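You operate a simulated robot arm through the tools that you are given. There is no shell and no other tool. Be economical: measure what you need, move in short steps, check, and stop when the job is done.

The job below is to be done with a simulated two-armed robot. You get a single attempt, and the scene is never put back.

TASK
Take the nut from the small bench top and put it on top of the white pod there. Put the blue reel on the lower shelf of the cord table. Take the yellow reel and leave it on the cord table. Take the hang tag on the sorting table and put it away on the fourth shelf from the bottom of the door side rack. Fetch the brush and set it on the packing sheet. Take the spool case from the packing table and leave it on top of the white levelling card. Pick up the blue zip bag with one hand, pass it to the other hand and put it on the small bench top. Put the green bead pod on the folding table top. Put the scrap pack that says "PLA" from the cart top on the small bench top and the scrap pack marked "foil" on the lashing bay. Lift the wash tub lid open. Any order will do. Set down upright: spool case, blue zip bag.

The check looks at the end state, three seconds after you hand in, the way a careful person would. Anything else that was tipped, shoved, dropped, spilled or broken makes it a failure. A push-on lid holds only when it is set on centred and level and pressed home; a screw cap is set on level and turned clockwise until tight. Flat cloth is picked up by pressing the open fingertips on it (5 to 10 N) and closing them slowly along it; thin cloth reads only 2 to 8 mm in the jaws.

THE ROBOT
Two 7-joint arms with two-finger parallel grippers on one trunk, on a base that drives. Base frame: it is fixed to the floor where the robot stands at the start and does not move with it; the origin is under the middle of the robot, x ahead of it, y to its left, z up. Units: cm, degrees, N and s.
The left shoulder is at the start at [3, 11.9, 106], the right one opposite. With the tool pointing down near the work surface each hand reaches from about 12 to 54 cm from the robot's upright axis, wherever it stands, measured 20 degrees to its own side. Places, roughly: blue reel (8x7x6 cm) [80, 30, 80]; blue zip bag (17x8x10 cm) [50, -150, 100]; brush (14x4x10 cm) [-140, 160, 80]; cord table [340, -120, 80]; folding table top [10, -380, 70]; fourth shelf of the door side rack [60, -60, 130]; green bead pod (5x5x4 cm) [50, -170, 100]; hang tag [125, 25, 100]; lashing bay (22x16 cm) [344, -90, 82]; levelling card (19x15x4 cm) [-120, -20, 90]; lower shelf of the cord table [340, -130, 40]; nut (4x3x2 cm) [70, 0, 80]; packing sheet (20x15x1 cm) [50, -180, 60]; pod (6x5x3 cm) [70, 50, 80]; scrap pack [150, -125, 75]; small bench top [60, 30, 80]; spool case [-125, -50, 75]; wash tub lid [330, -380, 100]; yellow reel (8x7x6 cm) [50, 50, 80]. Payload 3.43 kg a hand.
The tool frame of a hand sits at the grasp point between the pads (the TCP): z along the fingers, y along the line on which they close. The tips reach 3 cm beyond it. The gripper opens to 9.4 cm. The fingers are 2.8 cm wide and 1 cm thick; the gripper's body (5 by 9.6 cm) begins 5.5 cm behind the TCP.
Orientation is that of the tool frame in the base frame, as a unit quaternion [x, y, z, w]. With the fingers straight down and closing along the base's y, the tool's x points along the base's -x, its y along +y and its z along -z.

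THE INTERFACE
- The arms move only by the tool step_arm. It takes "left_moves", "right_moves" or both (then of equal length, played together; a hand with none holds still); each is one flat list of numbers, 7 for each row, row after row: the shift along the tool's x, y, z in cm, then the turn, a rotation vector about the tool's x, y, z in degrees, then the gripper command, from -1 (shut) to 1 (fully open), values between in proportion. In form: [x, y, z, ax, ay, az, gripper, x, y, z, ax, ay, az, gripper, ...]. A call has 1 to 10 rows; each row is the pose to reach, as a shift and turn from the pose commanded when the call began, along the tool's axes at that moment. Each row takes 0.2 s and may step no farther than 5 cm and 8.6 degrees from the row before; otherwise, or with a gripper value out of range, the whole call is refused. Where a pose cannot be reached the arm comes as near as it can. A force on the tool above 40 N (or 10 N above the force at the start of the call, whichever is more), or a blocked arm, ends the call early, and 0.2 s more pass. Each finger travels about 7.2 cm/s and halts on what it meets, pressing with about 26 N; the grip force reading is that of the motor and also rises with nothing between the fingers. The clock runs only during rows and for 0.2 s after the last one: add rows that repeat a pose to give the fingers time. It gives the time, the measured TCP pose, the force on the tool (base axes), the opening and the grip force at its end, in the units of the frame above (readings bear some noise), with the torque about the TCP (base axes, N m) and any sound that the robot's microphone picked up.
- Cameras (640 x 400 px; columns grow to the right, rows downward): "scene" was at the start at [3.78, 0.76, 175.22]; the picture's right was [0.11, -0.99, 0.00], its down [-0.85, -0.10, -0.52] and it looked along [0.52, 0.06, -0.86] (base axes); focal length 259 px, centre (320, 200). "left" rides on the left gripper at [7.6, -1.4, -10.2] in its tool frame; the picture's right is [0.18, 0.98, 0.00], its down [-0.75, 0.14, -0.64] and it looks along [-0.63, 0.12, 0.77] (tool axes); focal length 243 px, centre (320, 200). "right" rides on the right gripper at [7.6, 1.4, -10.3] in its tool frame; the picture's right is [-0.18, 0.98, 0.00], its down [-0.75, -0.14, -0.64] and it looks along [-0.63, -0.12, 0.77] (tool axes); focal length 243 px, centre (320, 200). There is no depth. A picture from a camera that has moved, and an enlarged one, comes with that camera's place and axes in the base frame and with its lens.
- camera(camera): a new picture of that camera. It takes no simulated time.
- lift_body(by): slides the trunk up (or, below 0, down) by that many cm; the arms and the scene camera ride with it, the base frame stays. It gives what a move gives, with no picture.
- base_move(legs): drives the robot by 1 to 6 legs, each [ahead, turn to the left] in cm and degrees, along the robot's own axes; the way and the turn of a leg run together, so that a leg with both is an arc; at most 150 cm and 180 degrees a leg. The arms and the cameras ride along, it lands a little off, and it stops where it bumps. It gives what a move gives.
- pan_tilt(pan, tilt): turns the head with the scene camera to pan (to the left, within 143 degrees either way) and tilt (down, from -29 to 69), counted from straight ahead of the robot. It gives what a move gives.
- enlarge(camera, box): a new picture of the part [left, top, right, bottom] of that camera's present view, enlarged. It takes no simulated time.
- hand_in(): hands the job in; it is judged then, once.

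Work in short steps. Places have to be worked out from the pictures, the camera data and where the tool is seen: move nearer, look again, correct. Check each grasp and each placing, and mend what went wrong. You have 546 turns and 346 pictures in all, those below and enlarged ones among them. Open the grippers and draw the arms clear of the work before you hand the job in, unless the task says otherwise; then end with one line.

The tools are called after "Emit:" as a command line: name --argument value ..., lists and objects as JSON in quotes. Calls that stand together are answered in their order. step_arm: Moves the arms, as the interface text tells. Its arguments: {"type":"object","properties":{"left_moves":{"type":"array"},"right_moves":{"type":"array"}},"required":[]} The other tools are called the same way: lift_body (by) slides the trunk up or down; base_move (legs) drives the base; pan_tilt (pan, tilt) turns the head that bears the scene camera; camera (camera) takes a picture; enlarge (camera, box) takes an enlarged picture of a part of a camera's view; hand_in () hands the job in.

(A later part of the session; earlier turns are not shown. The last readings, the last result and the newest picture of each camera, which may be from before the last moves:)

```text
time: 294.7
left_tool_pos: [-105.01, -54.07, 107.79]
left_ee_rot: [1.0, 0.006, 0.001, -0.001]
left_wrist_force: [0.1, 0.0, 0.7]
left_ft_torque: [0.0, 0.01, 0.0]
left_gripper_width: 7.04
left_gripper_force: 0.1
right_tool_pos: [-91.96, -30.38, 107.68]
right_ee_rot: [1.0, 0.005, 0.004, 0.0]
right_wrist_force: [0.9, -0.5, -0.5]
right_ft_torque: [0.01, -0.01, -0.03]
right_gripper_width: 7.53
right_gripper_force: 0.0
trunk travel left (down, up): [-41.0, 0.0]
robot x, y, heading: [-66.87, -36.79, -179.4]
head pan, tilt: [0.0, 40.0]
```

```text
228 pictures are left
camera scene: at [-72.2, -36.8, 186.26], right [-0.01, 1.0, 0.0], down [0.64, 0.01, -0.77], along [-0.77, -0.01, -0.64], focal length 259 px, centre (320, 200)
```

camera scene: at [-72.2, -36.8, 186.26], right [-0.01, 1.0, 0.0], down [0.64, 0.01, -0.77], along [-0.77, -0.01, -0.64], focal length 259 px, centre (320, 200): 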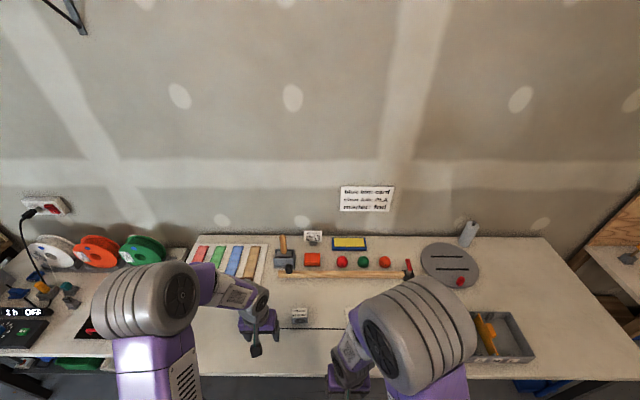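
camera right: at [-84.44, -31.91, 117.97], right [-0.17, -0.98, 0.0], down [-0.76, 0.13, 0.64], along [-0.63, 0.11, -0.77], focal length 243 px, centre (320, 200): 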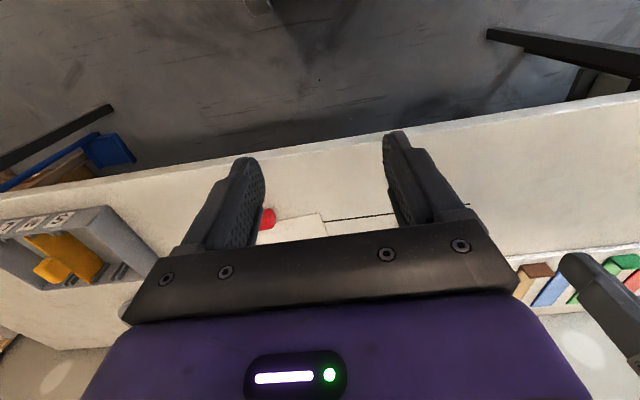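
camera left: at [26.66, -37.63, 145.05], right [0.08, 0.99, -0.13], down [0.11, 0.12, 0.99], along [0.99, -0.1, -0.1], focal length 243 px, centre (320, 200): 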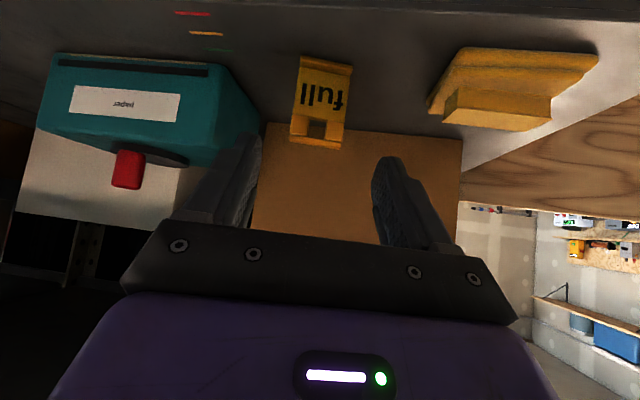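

Move the left hand aside and bring the right hand toward the case with a 25° tilt.

Emit:
step_arm --left_moves '[2, 3, 0, 0, 0, 0, 0.5, 4, 6, 0, 0, 0, 0, 0.5, 6, 9, 0, 0, 0, 0, 0.5, 8, 12, 0, 0, 0, 0, 0.5, 10, 14, 0, 0, 0, 0, 0.5, 10, 14, 0, 0, 0, 0, 0.5]' --right_moves '[0, 0, 0, 0, 0, 0, 1, -3, 3, 1, 0, -5, 0, 1, -6, 6, 2, 0, -10, 0, 1, -9, 9, 3, 0, -15, 0, 1, -12, 12, 4, 0, -20, 0, 1, -15, 14, 6, 0, -25, 0, 1]'

Emit:
camera --camera "right"

```text
time: 296.1
left_tool_pos: [-95.08, -68.21, 107.65]
left_ee_rot: [1.0, 0.005, 0.002, 0.0]
left_wrist_force: [-0.1, 0.4, -0.3]
left_ft_torque: [0.01, 0.0, 0.01]
left_gripper_width: 7.06
left_gripper_force: 0.0
right_tool_pos: [-106.88, -44.48, 101.29]
right_ee_rot: [0.977, 0.005, -0.213, 0.001]
right_wrist_force: [0.6, 0.2, -0.4]
right_ft_torque: [0.01, 0.0, 0.01]
right_gripper_width: 9.34
right_gripper_force: 0.1
trunk travel left (down, up): [-41.0, 0.0]
robot x, y, heading: [-66.98, -36.59, -179.4]
head pan, tilt: [0.0, 40.0]
```

```text
227 pictures are left
camera right: at [-95.89, -46.01, 107.5], right [-0.16, -0.98, 0.08], down [-0.42, 0.14, 0.9], along [-0.89, 0.11, -0.43], focal length 243 px, centre (320, 200)
```

right: 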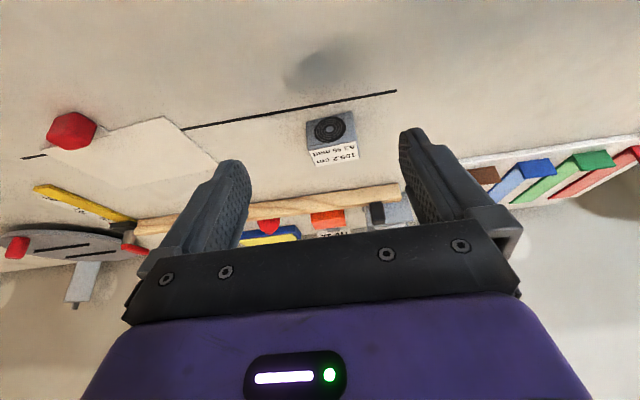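

Emit:
step_arm --right_moves '[-2.2, 0.2, 4, 0, 0, 0, 1, -4.5, 0.5, 8, 0, 0, 0, 1, -6.7, 0.5, 12, 0, 0, 0, 1, -6.7, 0.5, 14, 0, 0, 0, 1]'

Emit:
camera --camera "right"

```text
time: 297.1
left_tool_pos: [-95.2, -68.22, 107.61]
left_ee_rot: [1.0, 0.005, 0.001, 0.0]
left_wrist_force: [0.9, -0.2, 0.0]
left_ft_torque: [-0.02, -0.02, 0.02]
left_gripper_width: 7.04
left_gripper_force: 0.1
right_tool_pos: [-118.7, -45.11, 91.45]
right_ee_rot: [0.977, 0.006, -0.213, 0.001]
right_wrist_force: [0.3, -0.4, -0.1]
right_ft_torque: [0.0, 0.0, -0.03]
right_gripper_width: 9.41
right_gripper_force: 0.0
trunk travel left (down, up): [-41.0, 0.0]
robot x, y, heading: [-67.13, -36.91, -179.4]
head pan, tilt: [0.0, 40.0]
```

```text
226 pictures are left
camera right: at [-107.54, -46.51, 97.58], right [-0.16, -0.98, 0.08], down [-0.42, 0.14, 0.9], along [-0.89, 0.11, -0.43], focal length 243 px, centre (320, 200)
```

right: 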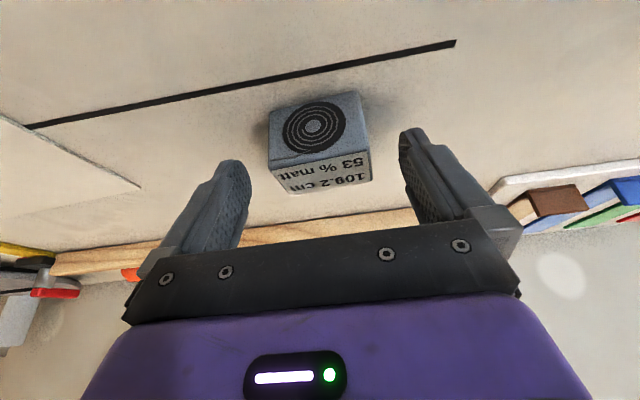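

Case top at z≈88, centred at (-123,-45.1). Final approach and close.

Emit:
step_arm --right_moves '[-0.5, 0, 3.2, 0, 0, 0, 1, -0.9, 0, 6.3, 0, 0, 0, 1, -0.9, 0, 6.3, 0, 0, 0, 0.5, -0.9, 0, 6.3, 0, 0, 0, 0, -0.9, 0, 6.3, 0, 0, 0, -1, -0.9, 0, 6.3, 0, 0, 0, -1]'

Emit:
camera --camera "right"

```text
time: 297.6
left_tool_pos: [-94.94, -67.98, 107.72]
left_ee_rot: [1.0, 0.006, 0.002, -0.001]
left_wrist_force: [-0.2, 0.8, -0.1]
left_ft_torque: [-0.05, 0.0, 0.01]
left_gripper_width: 7.07
left_gripper_force: 0.1
right_tool_pos: [-120.56, -45.28, 88.23]
right_ee_rot: [0.978, 0.008, -0.209, 0.001]
right_wrist_force: [1.2, -1.2, 1.8]
right_ft_torque: [0.08, 0.07, -0.01]
right_gripper_width: 9.2
right_gripper_force: 0.1
trunk travel left (down, up): [-41.0, 0.0]
robot x, y, heading: [-66.97, -36.53, -179.3]
head pan, tilt: [0.0, 40.0]
stopped in row 2 (right hand): the force on the tool passed its limit at 103 N (the readings are from after the stop); the commanded pose is now the measured one
```

```text
225 pictures are left
camera right: at [-109.55, -46.76, 94.63], right [-0.15, -0.99, 0.07], down [-0.43, 0.13, 0.89], along [-0.89, 0.1, -0.44], focal length 243 px, centre (320, 200)
```

right: 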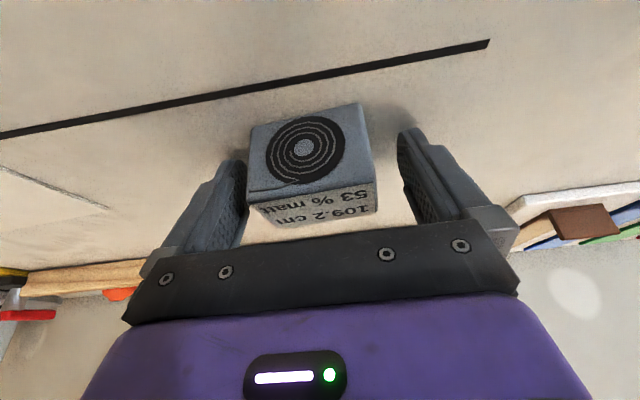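

The packing table is higher (z≈85.2), so the tips simply touched it; the case is between the fingers. Back off slightly, shift 0.4 to +y, and close.

Emit:
step_arm --right_moves '[-0.2, -0.2, -0.4, 0, 0, 0, 1, -0.2, -0.4, -0.4, 0, 0, 0, 0.5, -0.2, -0.4, -0.4, 0, 0, 0, 0, -0.2, -0.4, -0.4, 0, 0, 0, -1, -0.2, -0.4, -0.4, 0, 0, 0, -1]'

Emit:
camera --camera "right"

```text
time: 298.8
left_tool_pos: [-95.22, -68.21, 107.77]
left_ee_rot: [1.0, 0.005, 0.001, 0.0]
left_wrist_force: [0.3, -0.3, 0.1]
left_ft_torque: [-0.01, 0.0, 0.0]
left_gripper_width: 7.09
left_gripper_force: 0.0
right_tool_pos: [-120.67, -44.98, 88.67]
right_ee_rot: [0.978, 0.008, -0.209, 0.001]
right_wrist_force: [0.1, 0.0, 1.2]
right_ft_torque: [-0.04, -0.04, 0.02]
right_gripper_width: 6.41
right_gripper_force: 25.9
trunk travel left (down, up): [-41.0, 0.0]
robot x, y, heading: [-66.47, -36.73, -179.4]
head pan, tilt: [0.0, 40.0]
```

```text
224 pictures are left
camera right: at [-109.76, -46.33, 94.95], right [-0.15, -0.99, 0.07], down [-0.43, 0.13, 0.89], along [-0.89, 0.11, -0.44], focal length 243 px, centre (320, 200)
```

right: 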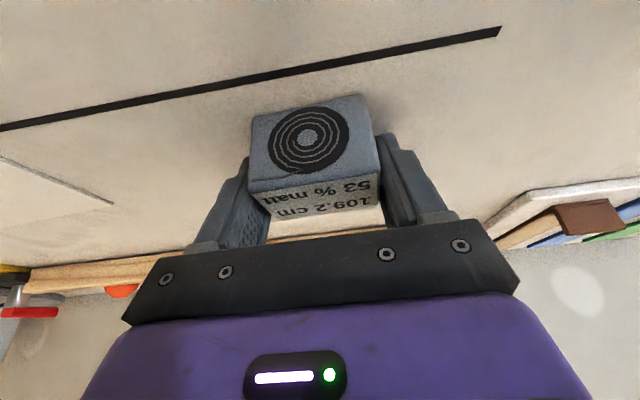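

Case gripped (6.4 cm). Lift 8 cm and carry it over the card (-120.5,-18).

Emit:
step_arm --right_moves '[-1.6, 0, -3.6, 0, 0, 0, -1, -3.3, 0, -7.3, 0, 0, 0, -1, -3.3, -4.5, -7.3, 0, 0, 0, -1, -3.3, -9, -7.3, 0, 0, 0, -1, -3.3, -13.5, -7.3, 0, 0, 0, -1, -3.3, -18, -7.3, 0, 0, 0, -1, -3.3, -22.5, -7.3, 0, 0, 0, -1, -3.3, -26.8, -7.3, 0, 0, 0, -1, -3.3, -26.8, -7.3, 0, 0, 0, -1]'

Emit:
camera --camera "right"

```text
time: 300.8
left_tool_pos: [-95.1, -68.19, 107.62]
left_ee_rot: [1.0, 0.005, 0.0, 0.0]
left_wrist_force: [-0.4, 0.3, -0.3]
left_ft_torque: [0.03, 0.02, 0.02]
left_gripper_width: 7.03
left_gripper_force: 0.0
right_tool_pos: [-121.24, -18.11, 96.57]
right_ee_rot: [0.978, 0.008, -0.209, 0.001]
right_wrist_force: [0.2, 0.5, -1.2]
right_ft_torque: [0.03, 0.0, -0.02]
right_gripper_width: 6.4
right_gripper_force: 26.0
trunk travel left (down, up): [-41.0, 0.0]
robot x, y, heading: [-66.97, -36.79, -179.6]
head pan, tilt: [0.0, 40.0]
```

```text
223 pictures are left
camera right: at [-110.35, -19.56, 102.88], right [-0.15, -0.99, 0.07], down [-0.43, 0.13, 0.89], along [-0.89, 0.1, -0.44], focal length 243 px, centre (320, 200)
```

right: 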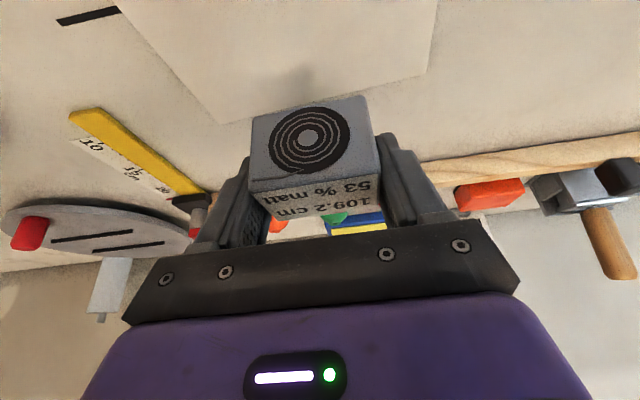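

Card edges confirmed (x -125.5…-114.5, y -27…-8.5). Lower onto it with +1 cm x correction.

Emit:
step_arm --right_moves '[1.9, 0, 2.3, 0, 0, 0, -1, 3, 0, 4.6, 0, 0, 0, -1, 3.5, 0, 5.5, 0, 0, 0, -1, 3.8, 0, 6.1, 0, 0, 0, -1, 3.8, 0, 6.1, 0, 0, 0, -1]'

Emit:
camera --camera "right"

```text
time: 302.0
left_tool_pos: [-95.06, -68.16, 107.67]
left_ee_rot: [1.0, 0.005, 0.001, 0.0]
left_wrist_force: [0.0, -0.6, 0.3]
left_ft_torque: [-0.01, -0.01, 0.0]
left_gripper_width: 7.04
left_gripper_force: 0.0
right_tool_pos: [-120.38, -17.91, 89.41]
right_ee_rot: [0.978, 0.006, -0.209, 0.001]
right_wrist_force: [-0.1, -0.1, -1.3]
right_ft_torque: [0.01, -0.02, 0.01]
right_gripper_width: 6.39
right_gripper_force: 26.0
trunk travel left (down, up): [-41.0, 0.0]
robot x, y, heading: [-66.63, -36.79, -179.2]
head pan, tilt: [0.0, 40.0]
```

```text
222 pictures are left
camera right: at [-109.28, -19.41, 95.75], right [-0.15, -0.99, 0.07], down [-0.43, 0.13, 0.89], along [-0.89, 0.11, -0.44], focal length 243 px, centre (320, 200)
```

right: 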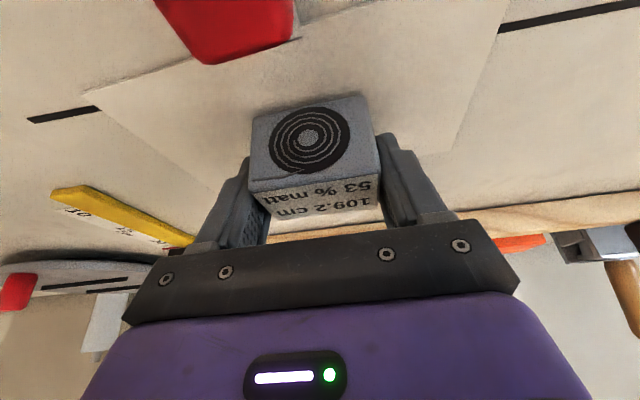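

Emit:
step_arm --right_moves '[0.1, 0, 0.25, 0, 0, 0, -1, 0.2, 0, 0.5, 0, 0, 0, -1, 0.25, 0, 0.65, 0, 0, 0, -1, 0.25, 0, 0.65, 0, 0, 0, -1]'

```text
time: 303.0
left_tool_pos: [-94.99, -68.18, 107.66]
left_ee_rot: [1.0, 0.005, 0.001, -0.001]
left_wrist_force: [0.1, -0.2, 0.4]
left_ft_torque: [0.02, 0.01, 0.01]
left_gripper_width: 7.05
left_gripper_force: 0.1
right_tool_pos: [-120.4, -18.16, 88.79]
right_ee_rot: [0.978, 0.008, -0.211, 0.0]
right_wrist_force: [-0.8, 0.6, 14.7]
right_ft_torque: [0.04, -0.23, 0.03]
right_gripper_width: 6.38
right_gripper_force: 26.1
trunk travel left (down, up): [-41.0, 0.0]
robot x, y, heading: [-67.14, -36.35, -179.3]
head pan, tilt: [0.0, 40.0]
```

Contact (≈15 N). Ease a hair, release and withdraw upward.

Emit:
step_arm --right_moves '[-0.05, 0, -0.1, 0, 0, 0, -0.3, -0.05, 0, -0.1, 0, 0, 0, 0.5, -0.05, 0, -0.1, 0, 0, 0, 0.8, -0.05, 0, -0.1, 0, 0, 0, 0.8, -0.8, 0, -1.8, 0, 0, 0, 0.8, -2, 0, -5.4, 0, 0, 0, 0.8, -3, 0, -9, 0, 0, 0, 0.8, -4, 0, -13, 0, 0, 0, 0.8]'

Emit:
camera --camera "right"

```text
time: 304.8
left_tool_pos: [-95.07, -68.2, 107.62]
left_ee_rot: [1.0, 0.005, 0.001, 0.0]
left_wrist_force: [0.4, 0.0, 0.5]
left_ft_torque: [0.01, 0.01, -0.01]
left_gripper_width: 7.06
left_gripper_force: 0.1
right_tool_pos: [-118.36, -18.24, 102.35]
right_ee_rot: [0.978, 0.008, -0.208, 0.0]
right_wrist_force: [0.7, 1.1, -0.2]
right_ft_torque: [0.01, 0.02, 0.0]
right_gripper_width: 8.47
right_gripper_force: 0.0
trunk travel left (down, up): [-41.0, 0.0]
robot x, y, heading: [-67.07, -36.78, -179.3]
head pan, tilt: [0.0, 40.0]
```

```text
221 pictures are left
camera right: at [-107.28, -19.62, 108.67], right [-0.15, -0.99, 0.07], down [-0.43, 0.13, 0.89], along [-0.89, 0.11, -0.44], focal length 243 px, centre (320, 200)
```

right: 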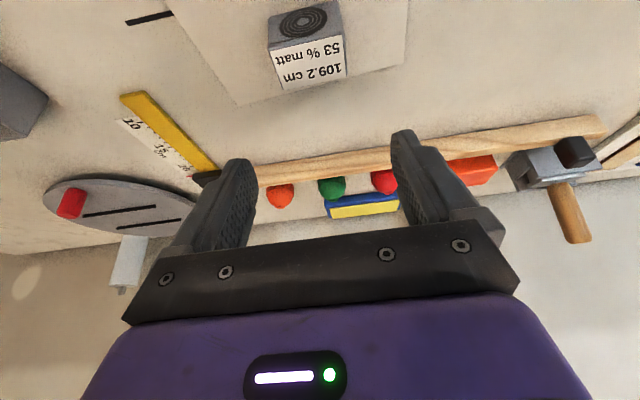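

Case sits on the card. Retract and drive over to the plant table for the brush.

Emit:
step_arm --right_moves '[3, 0, -2, 0, 6, 0, 0.8, 6, 0, -4, 0, 12, 0, 0.8, 10, 0, -5, 0, 18, 0, 0.8, 14, 0, -6, 0, 24, 0, 0.8]'

Emit:
base_move --legs '[[-27, 0], [0, -90], [150, 0], [38, 0], [0, 90]]'

Emit:
camera --camera "scene"

```text
time: 305.8
left_tool_pos: [-95.06, -68.21, 107.59]
left_ee_rot: [1.0, 0.005, 0.001, 0.0]
left_wrist_force: [-0.7, 0.3, -0.3]
left_ft_torque: [0.03, 0.0, 0.05]
left_gripper_width: 7.05
left_gripper_force: 0.0
right_tool_pos: [-103.27, -18.07, 102.19]
right_ee_rot: [1.0, 0.007, 0.0, -0.001]
right_wrist_force: [0.2, -0.6, 0.2]
right_ft_torque: [-0.05, -0.04, -0.01]
right_gripper_width: 8.46
right_gripper_force: 0.0
trunk travel left (down, up): [-41.0, 0.0]
robot x, y, heading: [-66.71, -36.94, -179.6]
head pan, tilt: [0.0, 40.0]
```

```text
time: 324.4
left_tool_pos: [-70.01, 119.3, 107.69]
left_ee_rot: [1.0, 0.023, 0.001, -0.001]
left_wrist_force: [0.2, 0.3, 0.6]
left_ft_torque: [-0.02, 0.02, -0.01]
left_gripper_width: 7.04
left_gripper_force: 0.0
right_tool_pos: [-80.17, 169.05, 102.1]
right_ee_rot: [1.0, 0.026, -0.001, -0.001]
right_wrist_force: [-0.2, 0.0, -0.9]
right_ft_torque: [-0.01, -0.01, 0.0]
right_gripper_width: 8.47
right_gripper_force: 0.1
trunk travel left (down, up): [-41.0, 0.0]
robot x, y, heading: [-43.04, 151.76, -177.6]
head pan, tilt: [0.0, 40.0]
```

```text
220 pictures are left
camera scene: at [-48.33, 151.4, 186.25], right [-0.05, 1.0, 0.0], down [0.64, 0.03, -0.77], along [-0.77, -0.04, -0.64], focal length 259 px, centre (320, 200)
```

scene: 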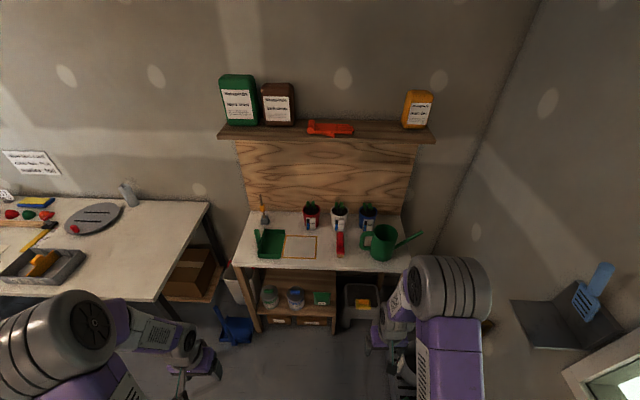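

Emit:
enlarge --camera "scene" --box '[220, 170, 440, 290]'

```text
2.91 times, centred on (330, 230) of scene
camera zoom: at [-48.33, 151.4, 186.25], right [-0.05, 1.0, 0.0], down [0.64, 0.03, -0.77], along [-0.77, -0.04, -0.64], focal length 753 px, centre (291, 113)
```

zoom: 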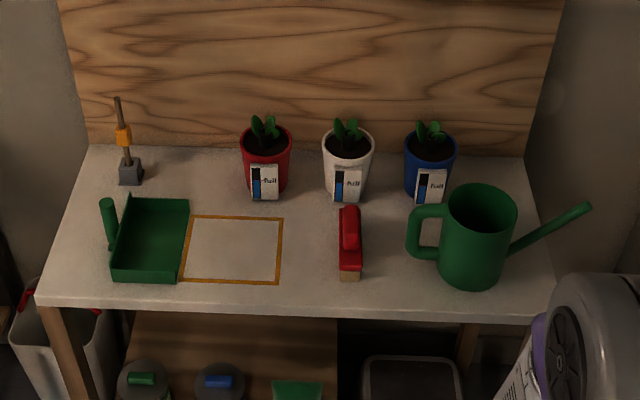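

Emit:
enlarge --camera "scene" --box '[315, 225, 365, 275]'

```text
8.00 times, centred on (340, 250) of scene
camera zoom: at [-48.33, 151.4, 186.25], right [-0.05, 1.0, 0.0], down [0.64, 0.03, -0.77], along [-0.77, -0.04, -0.64], focal length 2072 px, centre (160, -200)
```

zoom: 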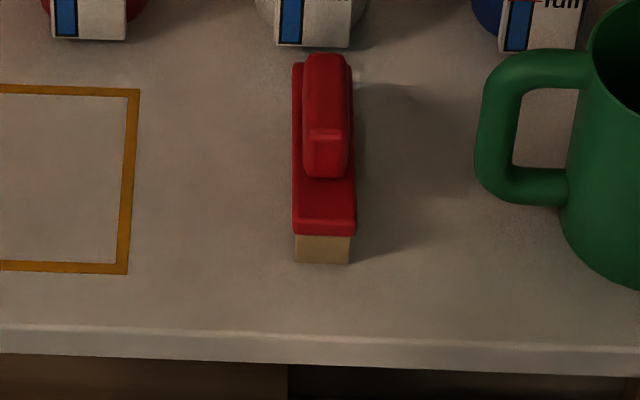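

The brush is the red block brush at ≈(-134,158), upright, long axis along x. Drive up 42 cm.

Emit:
base_move --legs '[[0, -2.4], [42, 0]]'

Emit:
step_arm --right_moves '[0, 2, -1, 0, -8, 0, 0.6, 0, 4, -1, 0, -16, 0, 0.6, 0, 6, -1, 0, -24, 0, 0.6, 0, 8, -1, 0, -32, 0, 0.6, 0, 9, -1, 0, -40, 0, 0.6, 0, 9, -1, 0, -45, 0, 0.6]'

Emit:
camera --camera "right"

```text
time: 327.4
left_tool_pos: [-112.08, 120.24, 107.66]
left_ee_rot: [1.0, 0.001, 0.0, 0.0]
left_wrist_force: [0.0, 0.0, -0.4]
left_ft_torque: [0.03, -0.02, 0.01]
left_gripper_width: 7.06
left_gripper_force: 0.0
right_tool_pos: [-120.14, 170.55, 102.12]
right_ee_rot: [1.0, 0.004, 0.0, -0.001]
right_wrist_force: [-0.9, -0.6, 0.4]
right_ft_torque: [0.0, 0.05, 0.01]
right_gripper_width: 8.44
right_gripper_force: 0.0
trunk travel left (down, up): [-41.0, 0.0]
robot x, y, heading: [-83.4, 151.81, -179.7]
head pan, tilt: [0.0, 40.0]
```

```text
time: 328.8
left_tool_pos: [-112.2, 120.19, 107.57]
left_ee_rot: [1.0, 0.002, 0.001, 0.0]
left_wrist_force: [-0.3, -0.4, 0.2]
left_ft_torque: [-0.01, -0.02, -0.01]
left_gripper_width: 7.06
left_gripper_force: 0.0
right_tool_pos: [-121.04, 161.02, 102.5]
right_ee_rot: [0.923, 0.003, -0.384, 0.001]
right_wrist_force: [0.4, -0.9, 0.1]
right_ft_torque: [-0.02, 0.02, 0.03]
right_gripper_width: 7.51
right_gripper_force: 0.0
right hand out of reach, approached as far as the arm can: row 5, 6
trunk travel left (down, up): [-41.0, 0.0]
robot x, y, heading: [-83.69, 151.33, -180.0]
head pan, tilt: [0.0, 40.0]
```

```text
217 pictures are left
camera right: at [-108.57, 159.52, 104.35], right [-0.12, -0.98, 0.13], down [-0.08, 0.14, 0.99], along [-0.99, 0.11, -0.09], focal length 243 px, centre (320, 200)
```

right: 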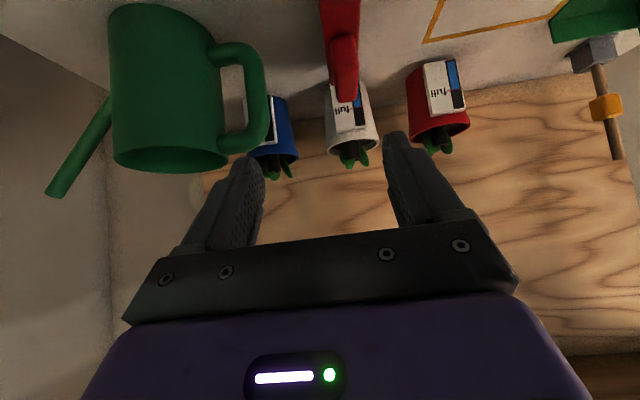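

Approach the brush body with 45° tilt, pausing midway.

Emit:
step_arm --right_moves '[1, 1, 4, 0, 0, 0, 0.6, 2, 2, 8, 0, 0, 0, 0.6, 2.9, 2.8, 12, 0, 0, 0, 0.6, 2.9, 2.8, 12, 0, 0, 0, 0.6]'

Emit:
camera --camera "right"

```text
time: 329.8
left_tool_pos: [-112.09, 120.16, 107.64]
left_ee_rot: [1.0, 0.002, 0.001, 0.0]
left_wrist_force: [-0.7, -0.5, 0.0]
left_ft_torque: [0.02, 0.0, 0.01]
left_gripper_width: 7.04
left_gripper_force: 0.0
right_tool_pos: [-127.45, 158.23, 92.04]
right_ee_rot: [0.924, 0.005, -0.383, 0.002]
right_wrist_force: [0.0, -0.4, -0.7]
right_ft_torque: [0.0, 0.01, -0.02]
right_gripper_width: 7.5
right_gripper_force: 0.0
trunk travel left (down, up): [-41.0, 0.0]
robot x, y, heading: [-83.61, 151.54, -179.8]
head pan, tilt: [0.0, 40.0]
```

```text
216 pictures are left
camera right: at [-114.9, 156.75, 93.97], right [-0.12, -0.98, 0.13], down [-0.08, 0.14, 0.99], along [-0.99, 0.11, -0.09], focal length 243 px, centre (320, 200)
```

right: 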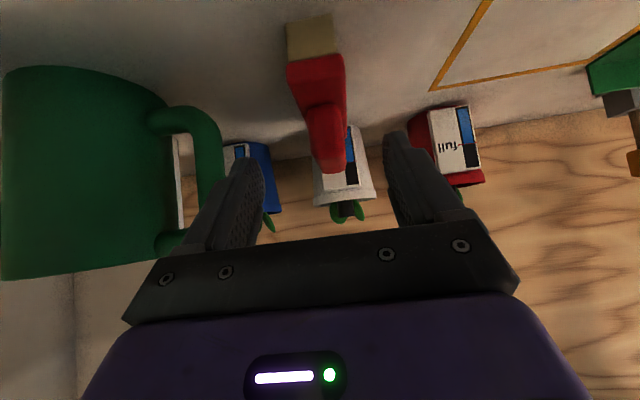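

Brush body top ≈86.7, centred y≈157.7. Final approach and close.

Emit:
step_arm --right_moves '[0.4, 0.5, 3.5, 0, 0, 0, 0.6, 0.8, 0.5, 6.8, 0, 0, 0, 0.6, 0.8, 0.5, 6.8, 0, 0, 0, 0.2, 0.8, 0.5, 6.8, 0, 0, 0, -0.5, 0.8, 0.5, 6.8, 0, 0, 0, -1, 0.8, 0.5, 6.8, 0, 0, 0, -1]'

Emit:
camera --camera "right"

```text
time: 331.2
left_tool_pos: [-112.19, 120.26, 107.65]
left_ee_rot: [1.0, 0.002, 0.0, 0.0]
left_wrist_force: [-0.1, -0.4, 0.0]
left_ft_torque: [0.0, 0.01, 0.02]
left_gripper_width: 7.05
left_gripper_force: 0.0
right_tool_pos: [-131.8, 157.82, 86.69]
right_ee_rot: [0.924, 0.003, -0.383, 0.0]
right_wrist_force: [0.6, 0.6, -0.6]
right_ft_torque: [0.0, 0.05, -0.03]
right_gripper_width: 3.93
right_gripper_force: 26.3
trunk travel left (down, up): [-41.0, 0.0]
robot x, y, heading: [-83.74, 151.19, -179.5]
head pan, tilt: [0.0, 40.0]
```

```text
215 pictures are left
camera right: at [-119.35, 156.3, 88.66], right [-0.12, -0.98, 0.13], down [-0.08, 0.14, 0.99], along [-0.99, 0.11, -0.09], focal length 243 px, centre (320, 200)
```

right: 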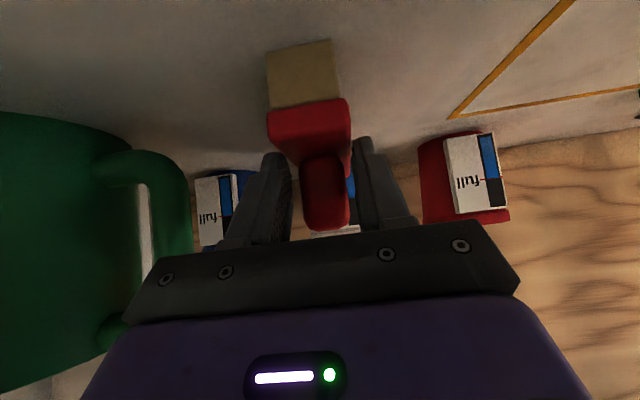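

Gripped at 3.9 cm. Lift 14 cm and check.

Emit:
step_arm --right_moves '[-2.5, 0, -2.5, 0, 0, 0, -1, -5, 0, -5, 0, 0, 0, -1, -7.5, 0, -7.5, 0, 0, 0, -1, -10, 0, -10, 0, 0, 0, -1]'

Emit:
camera --camera "right"

```text
time: 332.2
left_tool_pos: [-112.19, 120.35, 107.61]
left_ee_rot: [1.0, 0.001, 0.001, 0.0]
left_wrist_force: [-0.1, 1.1, -0.4]
left_ft_torque: [-0.01, 0.02, -0.01]
left_gripper_width: 7.05
left_gripper_force: 0.1
right_tool_pos: [-131.56, 157.82, 100.84]
right_ee_rot: [0.924, 0.005, -0.383, 0.001]
right_wrist_force: [0.0, -0.3, -1.6]
right_ft_torque: [-0.02, -0.03, -0.02]
right_gripper_width: 3.93
right_gripper_force: 26.1
trunk travel left (down, up): [-41.0, 0.0]
robot x, y, heading: [-83.69, 151.58, -179.7]
head pan, tilt: [0.0, 40.0]
```

```text
214 pictures are left
camera right: at [-118.96, 156.39, 102.7], right [-0.12, -0.98, 0.13], down [-0.08, 0.14, 0.99], along [-0.99, 0.11, -0.09], focal length 243 px, centre (320, 200)
```

right: 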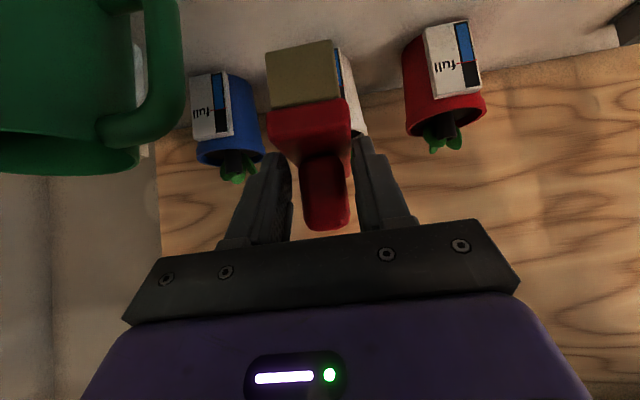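

Brush held. Back off, then drive down the aisle to the second rack bay (y≈-175) in stages.

Emit:
base_move --legs '[[-52, 0], [0, 90], [150, 0], [150, 0]]'

Emit:
pan_tilt --pan 0 --tilt 35

Emit:
camera --camera "scene"

```text
time: 352.7
left_tool_pos: [6.44, -168.38, 107.5]
left_ee_rot: [0.696, 0.718, 0.001, -0.001]
left_wrist_force: [-0.5, 0.9, -0.6]
left_ft_torque: [0.0, -0.03, -0.03]
left_gripper_width: 7.08
left_gripper_force: 0.0
right_tool_pos: [-30.57, -188.74, 100.73]
right_ee_rot: [0.642, 0.664, -0.267, 0.275]
right_wrist_force: [0.0, 0.8, -0.6]
right_ft_torque: [0.05, -0.03, -0.02]
right_gripper_width: 3.95
right_gripper_force: 26.0
trunk travel left (down, up): [-41.0, 0.0]
robot x, y, heading: [-25.3, -140.27, -88.1]
head pan, tilt: [0.0, 40.0]
```

```text
time: 353.4
left_tool_pos: [6.41, -168.38, 107.6]
left_ee_rot: [0.697, 0.717, 0.002, -0.001]
left_wrist_force: [0.4, -0.9, 0.1]
left_ft_torque: [0.01, 0.01, 0.03]
left_gripper_width: 7.04
left_gripper_force: 0.0
right_tool_pos: [-30.65, -188.79, 100.66]
right_ee_rot: [0.642, 0.664, -0.267, 0.275]
right_wrist_force: [0.0, -0.1, -1.1]
right_ft_torque: [0.06, -0.02, 0.01]
right_gripper_width: 3.9
right_gripper_force: 25.9
trunk travel left (down, up): [-41.0, 0.0]
robot x, y, heading: [-25.19, -140.78, -88.4]
head pan, tilt: [0.0, 35.0]
```

```text
213 pictures are left
camera scene: at [-25.32, -146.5, 187.0], right [-1.0, -0.03, 0.0], down [-0.02, 0.57, -0.82], along [0.02, -0.82, -0.57], focal length 259 px, centre (320, 200)
```

scene: 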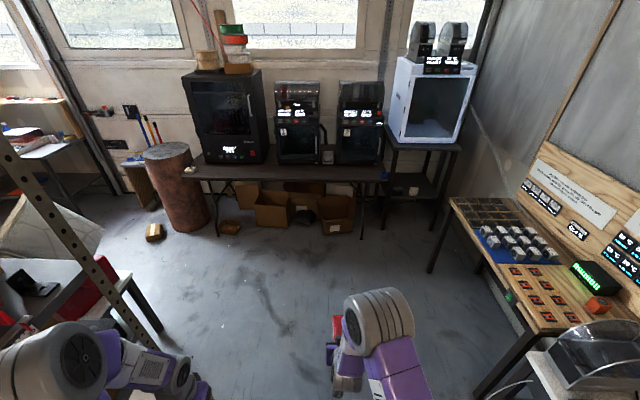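

Advance 22 cm, then turn to face the second rack bay.

Emit:
base_move --legs '[[22, 0], [0, 88.3]]'

Emit:
camera --camera "scene"

```text
time: 358.8
left_tool_pos: [3.55, -130.81, 107.61]
left_ee_rot: [-0.001, 1.0, 0.0, -0.002]
left_wrist_force: [0.6, 1.2, -0.1]
left_ft_torque: [-0.01, 0.0, -0.01]
left_gripper_width: 7.08
left_gripper_force: 0.0
right_tool_pos: [22.97, -168.34, 100.73]
right_ee_rot: [-0.004, 0.923, 0.001, 0.384]
right_wrist_force: [0.2, -0.1, -0.7]
right_ft_torque: [-0.02, 0.08, -0.03]
right_gripper_width: 3.91
right_gripper_force: 25.9
trunk travel left (down, up): [-41.0, 0.0]
robot x, y, heading: [-25.18, -162.29, 0.3]
head pan, tilt: [0.0, 35.0]
```

```text
212 pictures are left
camera scene: at [-19.08, -161.98, 187.01], right [0.0, -1.0, 0.0], down [-0.57, 0.0, -0.82], along [0.82, 0.0, -0.57], focal length 259 px, centre (320, 200)
```

scene: 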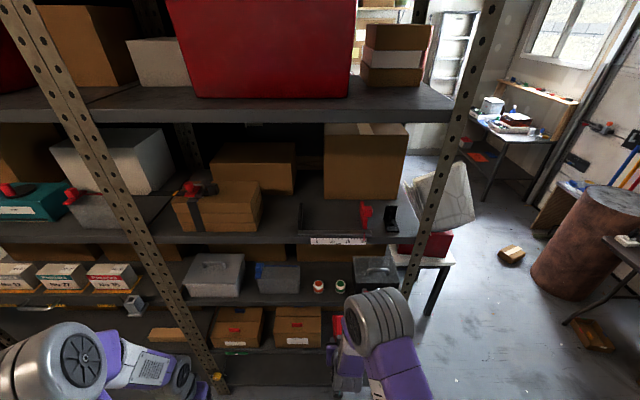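

Emit:
enlarge --camera "scene" --box '[170, 230, 430, 392]'

```text
2.46 times, centred on (300, 311) of scene
camera zoom: at [-19.08, -161.98, 187.01], right [0.0, -1.0, 0.0], down [-0.57, 0.0, -0.82], along [0.82, 0.0, -0.57], focal length 638 px, centre (369, -73)
```

zoom: 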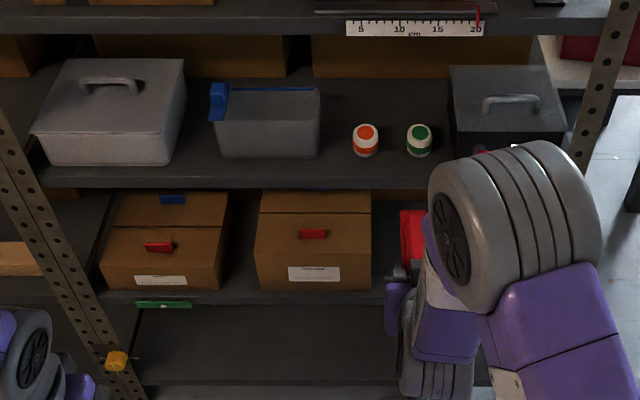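

I see the bag (grey with blue zipper, ≈(52,-144)) and the green pod (≈(50,-170)). My arm hides the packing sheet; turn right 28° to look between the arms.

Emit:
base_move --legs '[[0, -28]]'

Emit:
pan_tilt --pan 0 --tilt 45

Emit:
camera --camera "scene"

```text
time: 360.6
left_tool_pos: [14.9, -147.89, 107.6]
left_ee_rot: [0.239, 0.971, 0.001, -0.002]
left_wrist_force: [-0.9, 0.9, 1.3]
left_ft_torque: [0.0, -0.03, 0.02]
left_gripper_width: 7.05
left_gripper_force: 0.1
right_tool_pos: [14.39, -190.27, 100.64]
right_ee_rot: [0.219, 0.897, -0.092, 0.372]
right_wrist_force: [0.3, 0.1, -1.0]
right_ft_torque: [0.05, 0.05, 0.0]
right_gripper_width: 3.93
right_gripper_force: 26.3
trunk travel left (down, up): [-41.0, 0.0]
robot x, y, heading: [-24.99, -161.79, -27.7]
head pan, tilt: [0.0, 35.0]
```

```text
time: 361.3
left_tool_pos: [14.83, -147.74, 107.69]
left_ee_rot: [0.239, 0.971, 0.0, -0.001]
left_wrist_force: [0.2, -0.2, -0.5]
left_ft_torque: [-0.01, 0.0, -0.02]
left_gripper_width: 7.02
left_gripper_force: 0.2
right_tool_pos: [14.44, -190.15, 100.84]
right_ee_rot: [0.219, 0.897, -0.092, 0.372]
right_wrist_force: [0.9, 0.0, -1.0]
right_ft_torque: [0.03, 0.08, 0.03]
right_gripper_width: 3.97
right_gripper_force: 26.2
trunk travel left (down, up): [-41.0, 0.0]
robot x, y, heading: [-24.86, -161.87, -27.6]
head pan, tilt: [0.0, 45.0]
```

```text
210 pictures are left
camera scene: at [-20.35, -164.41, 185.53], right [-0.47, -0.89, 0.0], down [-0.63, 0.33, -0.71], along [0.63, -0.33, -0.71], focal length 259 px, centre (320, 200)
```

scene: 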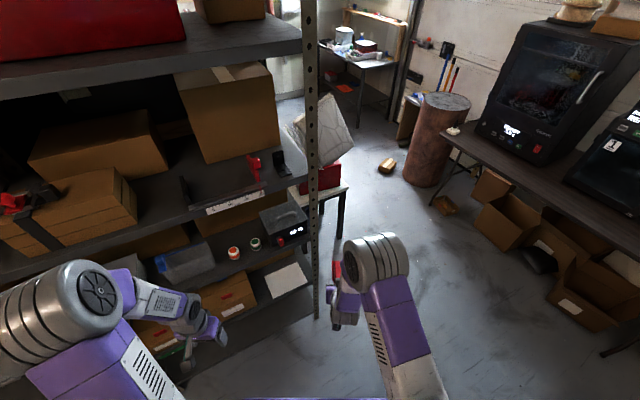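

Emit:
enlarge --camera "scene" --box '[140, 190, 360, 350]'

Emit:
enlarge --camera "scene" --box '[420, 40, 640, 230]'

```text
2.50 times, centred on (250, 270) of scene
camera zoom: at [-20.35, -164.41, 185.53], right [-0.47, -0.89, 0.0], down [-0.63, 0.33, -0.71], along [0.63, -0.33, -0.71], focal length 647 px, centre (495, 25)
```

zoom: 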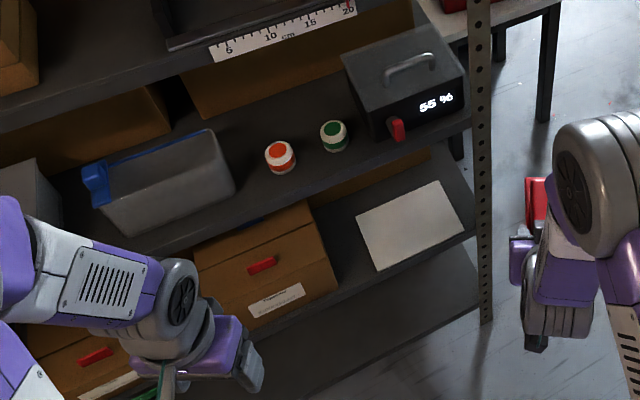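

```text
2.11 times, centred on (530, 135) of scene
camera zoom: at [-20.35, -164.41, 185.53], right [-0.47, -0.89, 0.0], down [-0.63, 0.33, -0.71], along [0.63, -0.33, -0.71], focal length 545 px, centre (-122, 337)
```

zoom: 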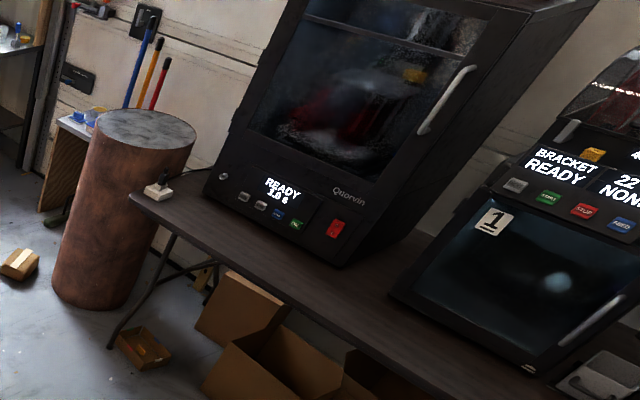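

Sheet spans x≈42–56, y≈-170…-189.5 on the second shelf (z≈57). Reposition to y≈-173.6 facing the rack, and lower the trunk.

Emit:
base_move --legs '[[0, -62.4], [12, 0], [0, 90]]'

Emit:
lift_body --by -34

Emit:
pan_tilt --pan 0 --tilt 40

Emit:
camera --camera "scene"

Emit:
camera --camera "right"

```text
time: 369.1
left_tool_pos: [3.31, -142.35, 107.72]
left_ee_rot: [-0.01, 1.0, 0.0, -0.002]
left_wrist_force: [0.1, -0.1, 0.5]
left_ft_torque: [0.02, 0.0, 0.03]
left_gripper_width: 7.04
left_gripper_force: 0.2
right_tool_pos: [23.26, -179.69, 100.69]
right_ee_rot: [-0.011, 0.924, 0.004, 0.383]
right_wrist_force: [0.0, 0.0, -1.7]
right_ft_torque: [0.01, 0.07, 0.01]
right_gripper_width: 3.95
right_gripper_force: 26.2
trunk travel left (down, up): [-41.0, 0.0]
robot x, y, heading: [-25.13, -174.28, 0.9]
head pan, tilt: [0.0, 45.0]
```

```text
time: 372.4
left_tool_pos: [3.19, -142.49, 73.59]
left_ee_rot: [-0.009, 1.0, 0.0, -0.001]
left_wrist_force: [-0.8, -0.1, -0.5]
left_ft_torque: [0.05, -0.01, 0.0]
left_gripper_width: 7.05
left_gripper_force: 0.0
right_tool_pos: [23.24, -179.8, 66.84]
right_ee_rot: [-0.01, 0.924, 0.003, 0.383]
right_wrist_force: [-0.4, 0.7, -1.3]
right_ft_torque: [0.04, 0.05, -0.02]
right_gripper_width: 3.94
right_gripper_force: 26.1
trunk travel left (down, up): [-7.0, 34.0]
robot x, y, heading: [-24.66, -174.28, 1.2]
head pan, tilt: [0.0, 45.0]
```

```text
time: 373.1
left_tool_pos: [3.29, -142.41, 73.74]
left_ee_rot: [-0.009, 1.0, 0.0, -0.002]
left_wrist_force: [0.4, -0.5, 0.1]
left_ft_torque: [-0.01, 0.0, 0.0]
left_gripper_width: 7.04
left_gripper_force: 0.0
right_tool_pos: [23.27, -179.81, 66.71]
right_ee_rot: [-0.011, 0.923, 0.004, 0.384]
right_wrist_force: [0.1, 0.5, -2.3]
right_ft_torque: [0.01, 0.07, 0.03]
right_gripper_width: 3.92
right_gripper_force: 25.7
trunk travel left (down, up): [-7.0, 34.0]
robot x, y, heading: [-24.75, -174.67, 1.2]
head pan, tilt: [0.0, 40.0]
```

```text
207 pictures are left
camera scene: at [-19.27, -174.0, 152.25], right [0.02, -1.0, 0.0], down [-0.64, -0.01, -0.77], along [0.77, 0.01, -0.64], focal length 259 px, centre (320, 200)
```

scene: 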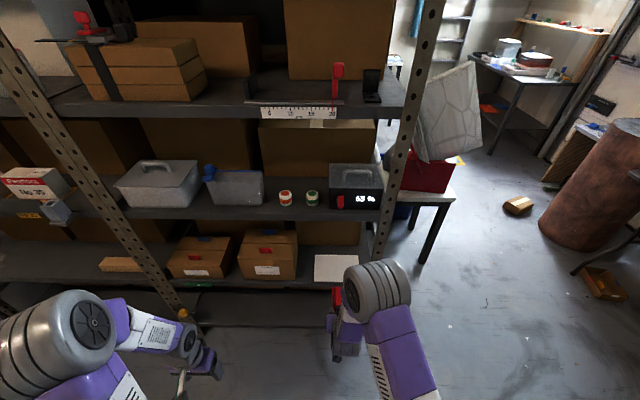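

```text
206 pictures are left
camera right: at [10.45, -178.8, 68.64], right [0.11, 0.99, 0.13], down [0.08, -0.14, 0.99], along [0.99, -0.09, -0.09], focal length 243 px, centre (320, 200)
```

right: 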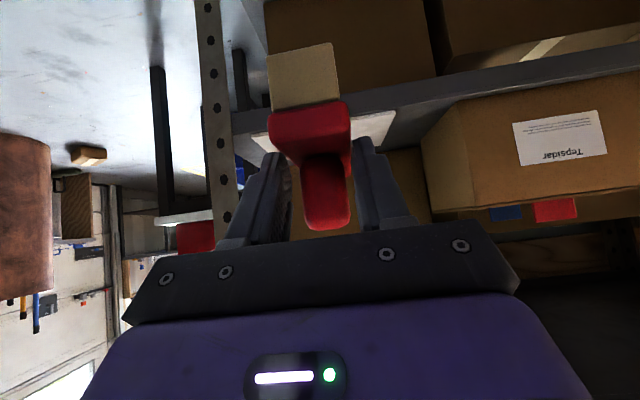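

Sheet surface ≈ z 56.5. Drive 22 cm ahead so the brush goes over the sheet.

Emit:
base_move --legs '[[22, -0.6]]'

Emit:
camera --camera "right"

Emit:
camera --camera "scene"

```text
time: 374.8
left_tool_pos: [25.73, -142.11, 73.59]
left_ee_rot: [-0.008, 1.0, -0.001, -0.002]
left_wrist_force: [0.2, 0.3, -0.2]
left_ft_torque: [-0.03, 0.01, -0.01]
left_gripper_width: 7.02
left_gripper_force: 0.1
right_tool_pos: [45.61, -179.68, 66.62]
right_ee_rot: [-0.009, 0.924, 0.003, 0.383]
right_wrist_force: [0.5, 0.2, -1.6]
right_ft_torque: [0.0, 0.08, -0.01]
right_gripper_width: 3.91
right_gripper_force: 26.0
trunk travel left (down, up): [-7.0, 34.0]
robot x, y, heading: [-2.13, -173.42, 1.1]
head pan, tilt: [0.0, 40.0]
```

```text
205 pictures are left
camera right: at [32.89, -178.56, 68.62], right [0.11, 0.99, 0.13], down [0.08, -0.14, 0.99], along [0.99, -0.1, -0.1], focal length 243 px, centre (320, 200)
```

right: 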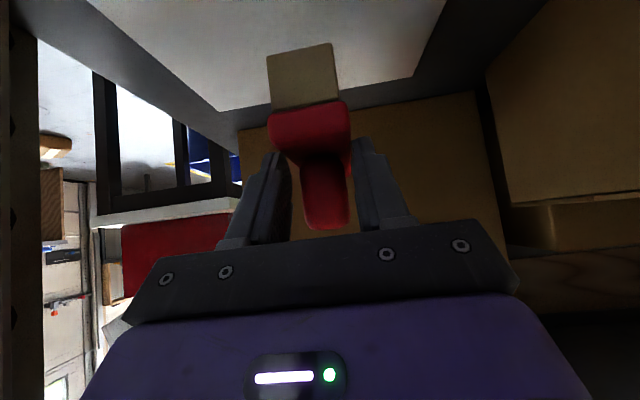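

```text
204 pictures are left
camera scene: at [3.25, -173.64, 152.25], right [0.02, -1.0, 0.0], down [-0.64, -0.01, -0.77], along [0.77, 0.01, -0.64], focal length 259 px, centre (320, 200)
```

scene: 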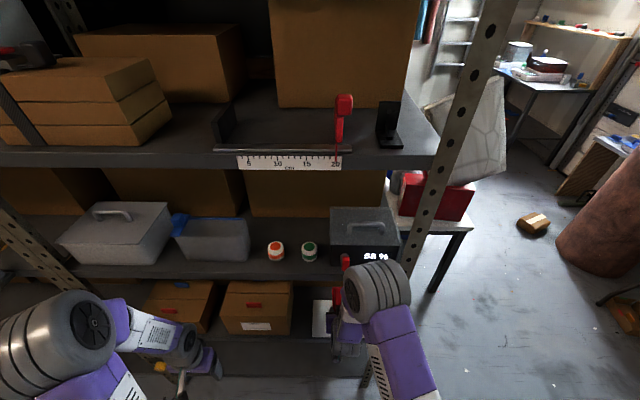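

Sheet far edge ≈ x 54–55. Shift back ~0.8 cm and lower to contact.

Emit:
step_arm --right_moves '[1.2, -0.1, 0.6, 0, 0, 0, -1, 2.4, -0.3, 1.4, 0, 0, 0, -1, 3.4, -0.3, 2.4, 0, 0, 0, -1, 3.9, -0.3, 2.9, 0, 0, 0, -1, 3.9, -0.3, 2.9, 0, 0, 0, -1]'

Emit:
camera --camera "right"

```text
time: 376.0
left_tool_pos: [25.73, -142.2, 73.68]
left_ee_rot: [-0.008, 1.0, -0.001, 0.0]
left_wrist_force: [0.6, 0.0, -0.5]
left_ft_torque: [-0.01, 0.01, 0.01]
left_gripper_width: 7.05
left_gripper_force: 0.1
right_tool_pos: [44.98, -179.86, 62.3]
right_ee_rot: [-0.009, 0.922, 0.004, 0.387]
right_wrist_force: [-1.4, -2.0, 23.5]
right_ft_torque: [-0.06, -0.34, -0.02]
right_gripper_width: 3.95
right_gripper_force: 26.2
trunk travel left (down, up): [-7.0, 34.0]
robot x, y, heading: [-2.39, -173.47, 0.7]
head pan, tilt: [0.0, 40.0]
```

```text
203 pictures are left
camera right: at [32.18, -178.94, 64.0], right [0.11, 0.99, 0.13], down [0.07, -0.14, 0.99], along [0.99, -0.1, -0.09], focal length 243 px, centre (320, 200)
```

right: 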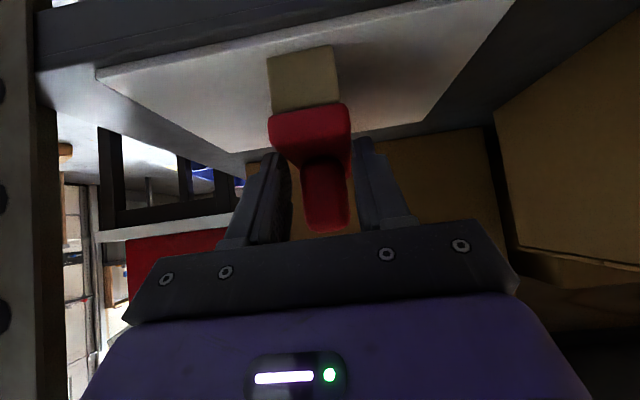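

Brush rests on the sheet. Ease and release; withdraw along the tool axis.

Emit:
step_arm --right_moves '[-0.2, 0, -0.2, 0, 0, 0, -1, -0.2, 0, -0.2, 0, 0, 0, 0, -0.2, 0, -0.2, 0, 0, 0, 0.3, -0.2, 0, -0.2, 0, 0, 0, 0.3, -0.2, 0, -2, 0, 0, 0, 0.3, -0.2, 0, -6, 0, 0, 0, 0.3, -0.2, 0, -10, 0, 0, 0, 0.3, 2, 0, -14, 0, 0, 0, 0.3]'

Emit:
camera --camera "right"

```text
time: 377.8
left_tool_pos: [25.86, -142.21, 73.73]
left_ee_rot: [-0.008, 1.0, -0.001, -0.002]
left_wrist_force: [0.3, 0.4, 0.0]
left_ft_torque: [-0.02, 0.02, 0.01]
left_gripper_width: 7.04
left_gripper_force: 0.0
right_tool_pos: [34.45, -179.42, 70.16]
right_ee_rot: [-0.008, 0.924, 0.001, 0.383]
right_wrist_force: [-0.2, 0.4, 0.5]
right_ft_torque: [0.0, 0.0, -0.02]
right_gripper_width: 6.1
right_gripper_force: 0.1
right hand out of reach, approached as far as the arm can: row 8
trunk travel left (down, up): [-7.0, 34.0]
robot x, y, heading: [-2.36, -173.82, 1.2]
head pan, tilt: [0.0, 40.0]
```

```text
202 pictures are left
camera right: at [21.68, -178.37, 72.04], right [0.11, 0.99, 0.13], down [0.08, -0.14, 0.99], along [0.99, -0.1, -0.1], focal length 243 px, centre (320, 200)
```

right: 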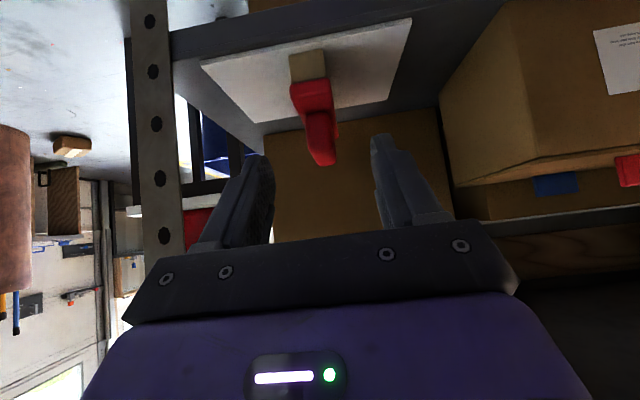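

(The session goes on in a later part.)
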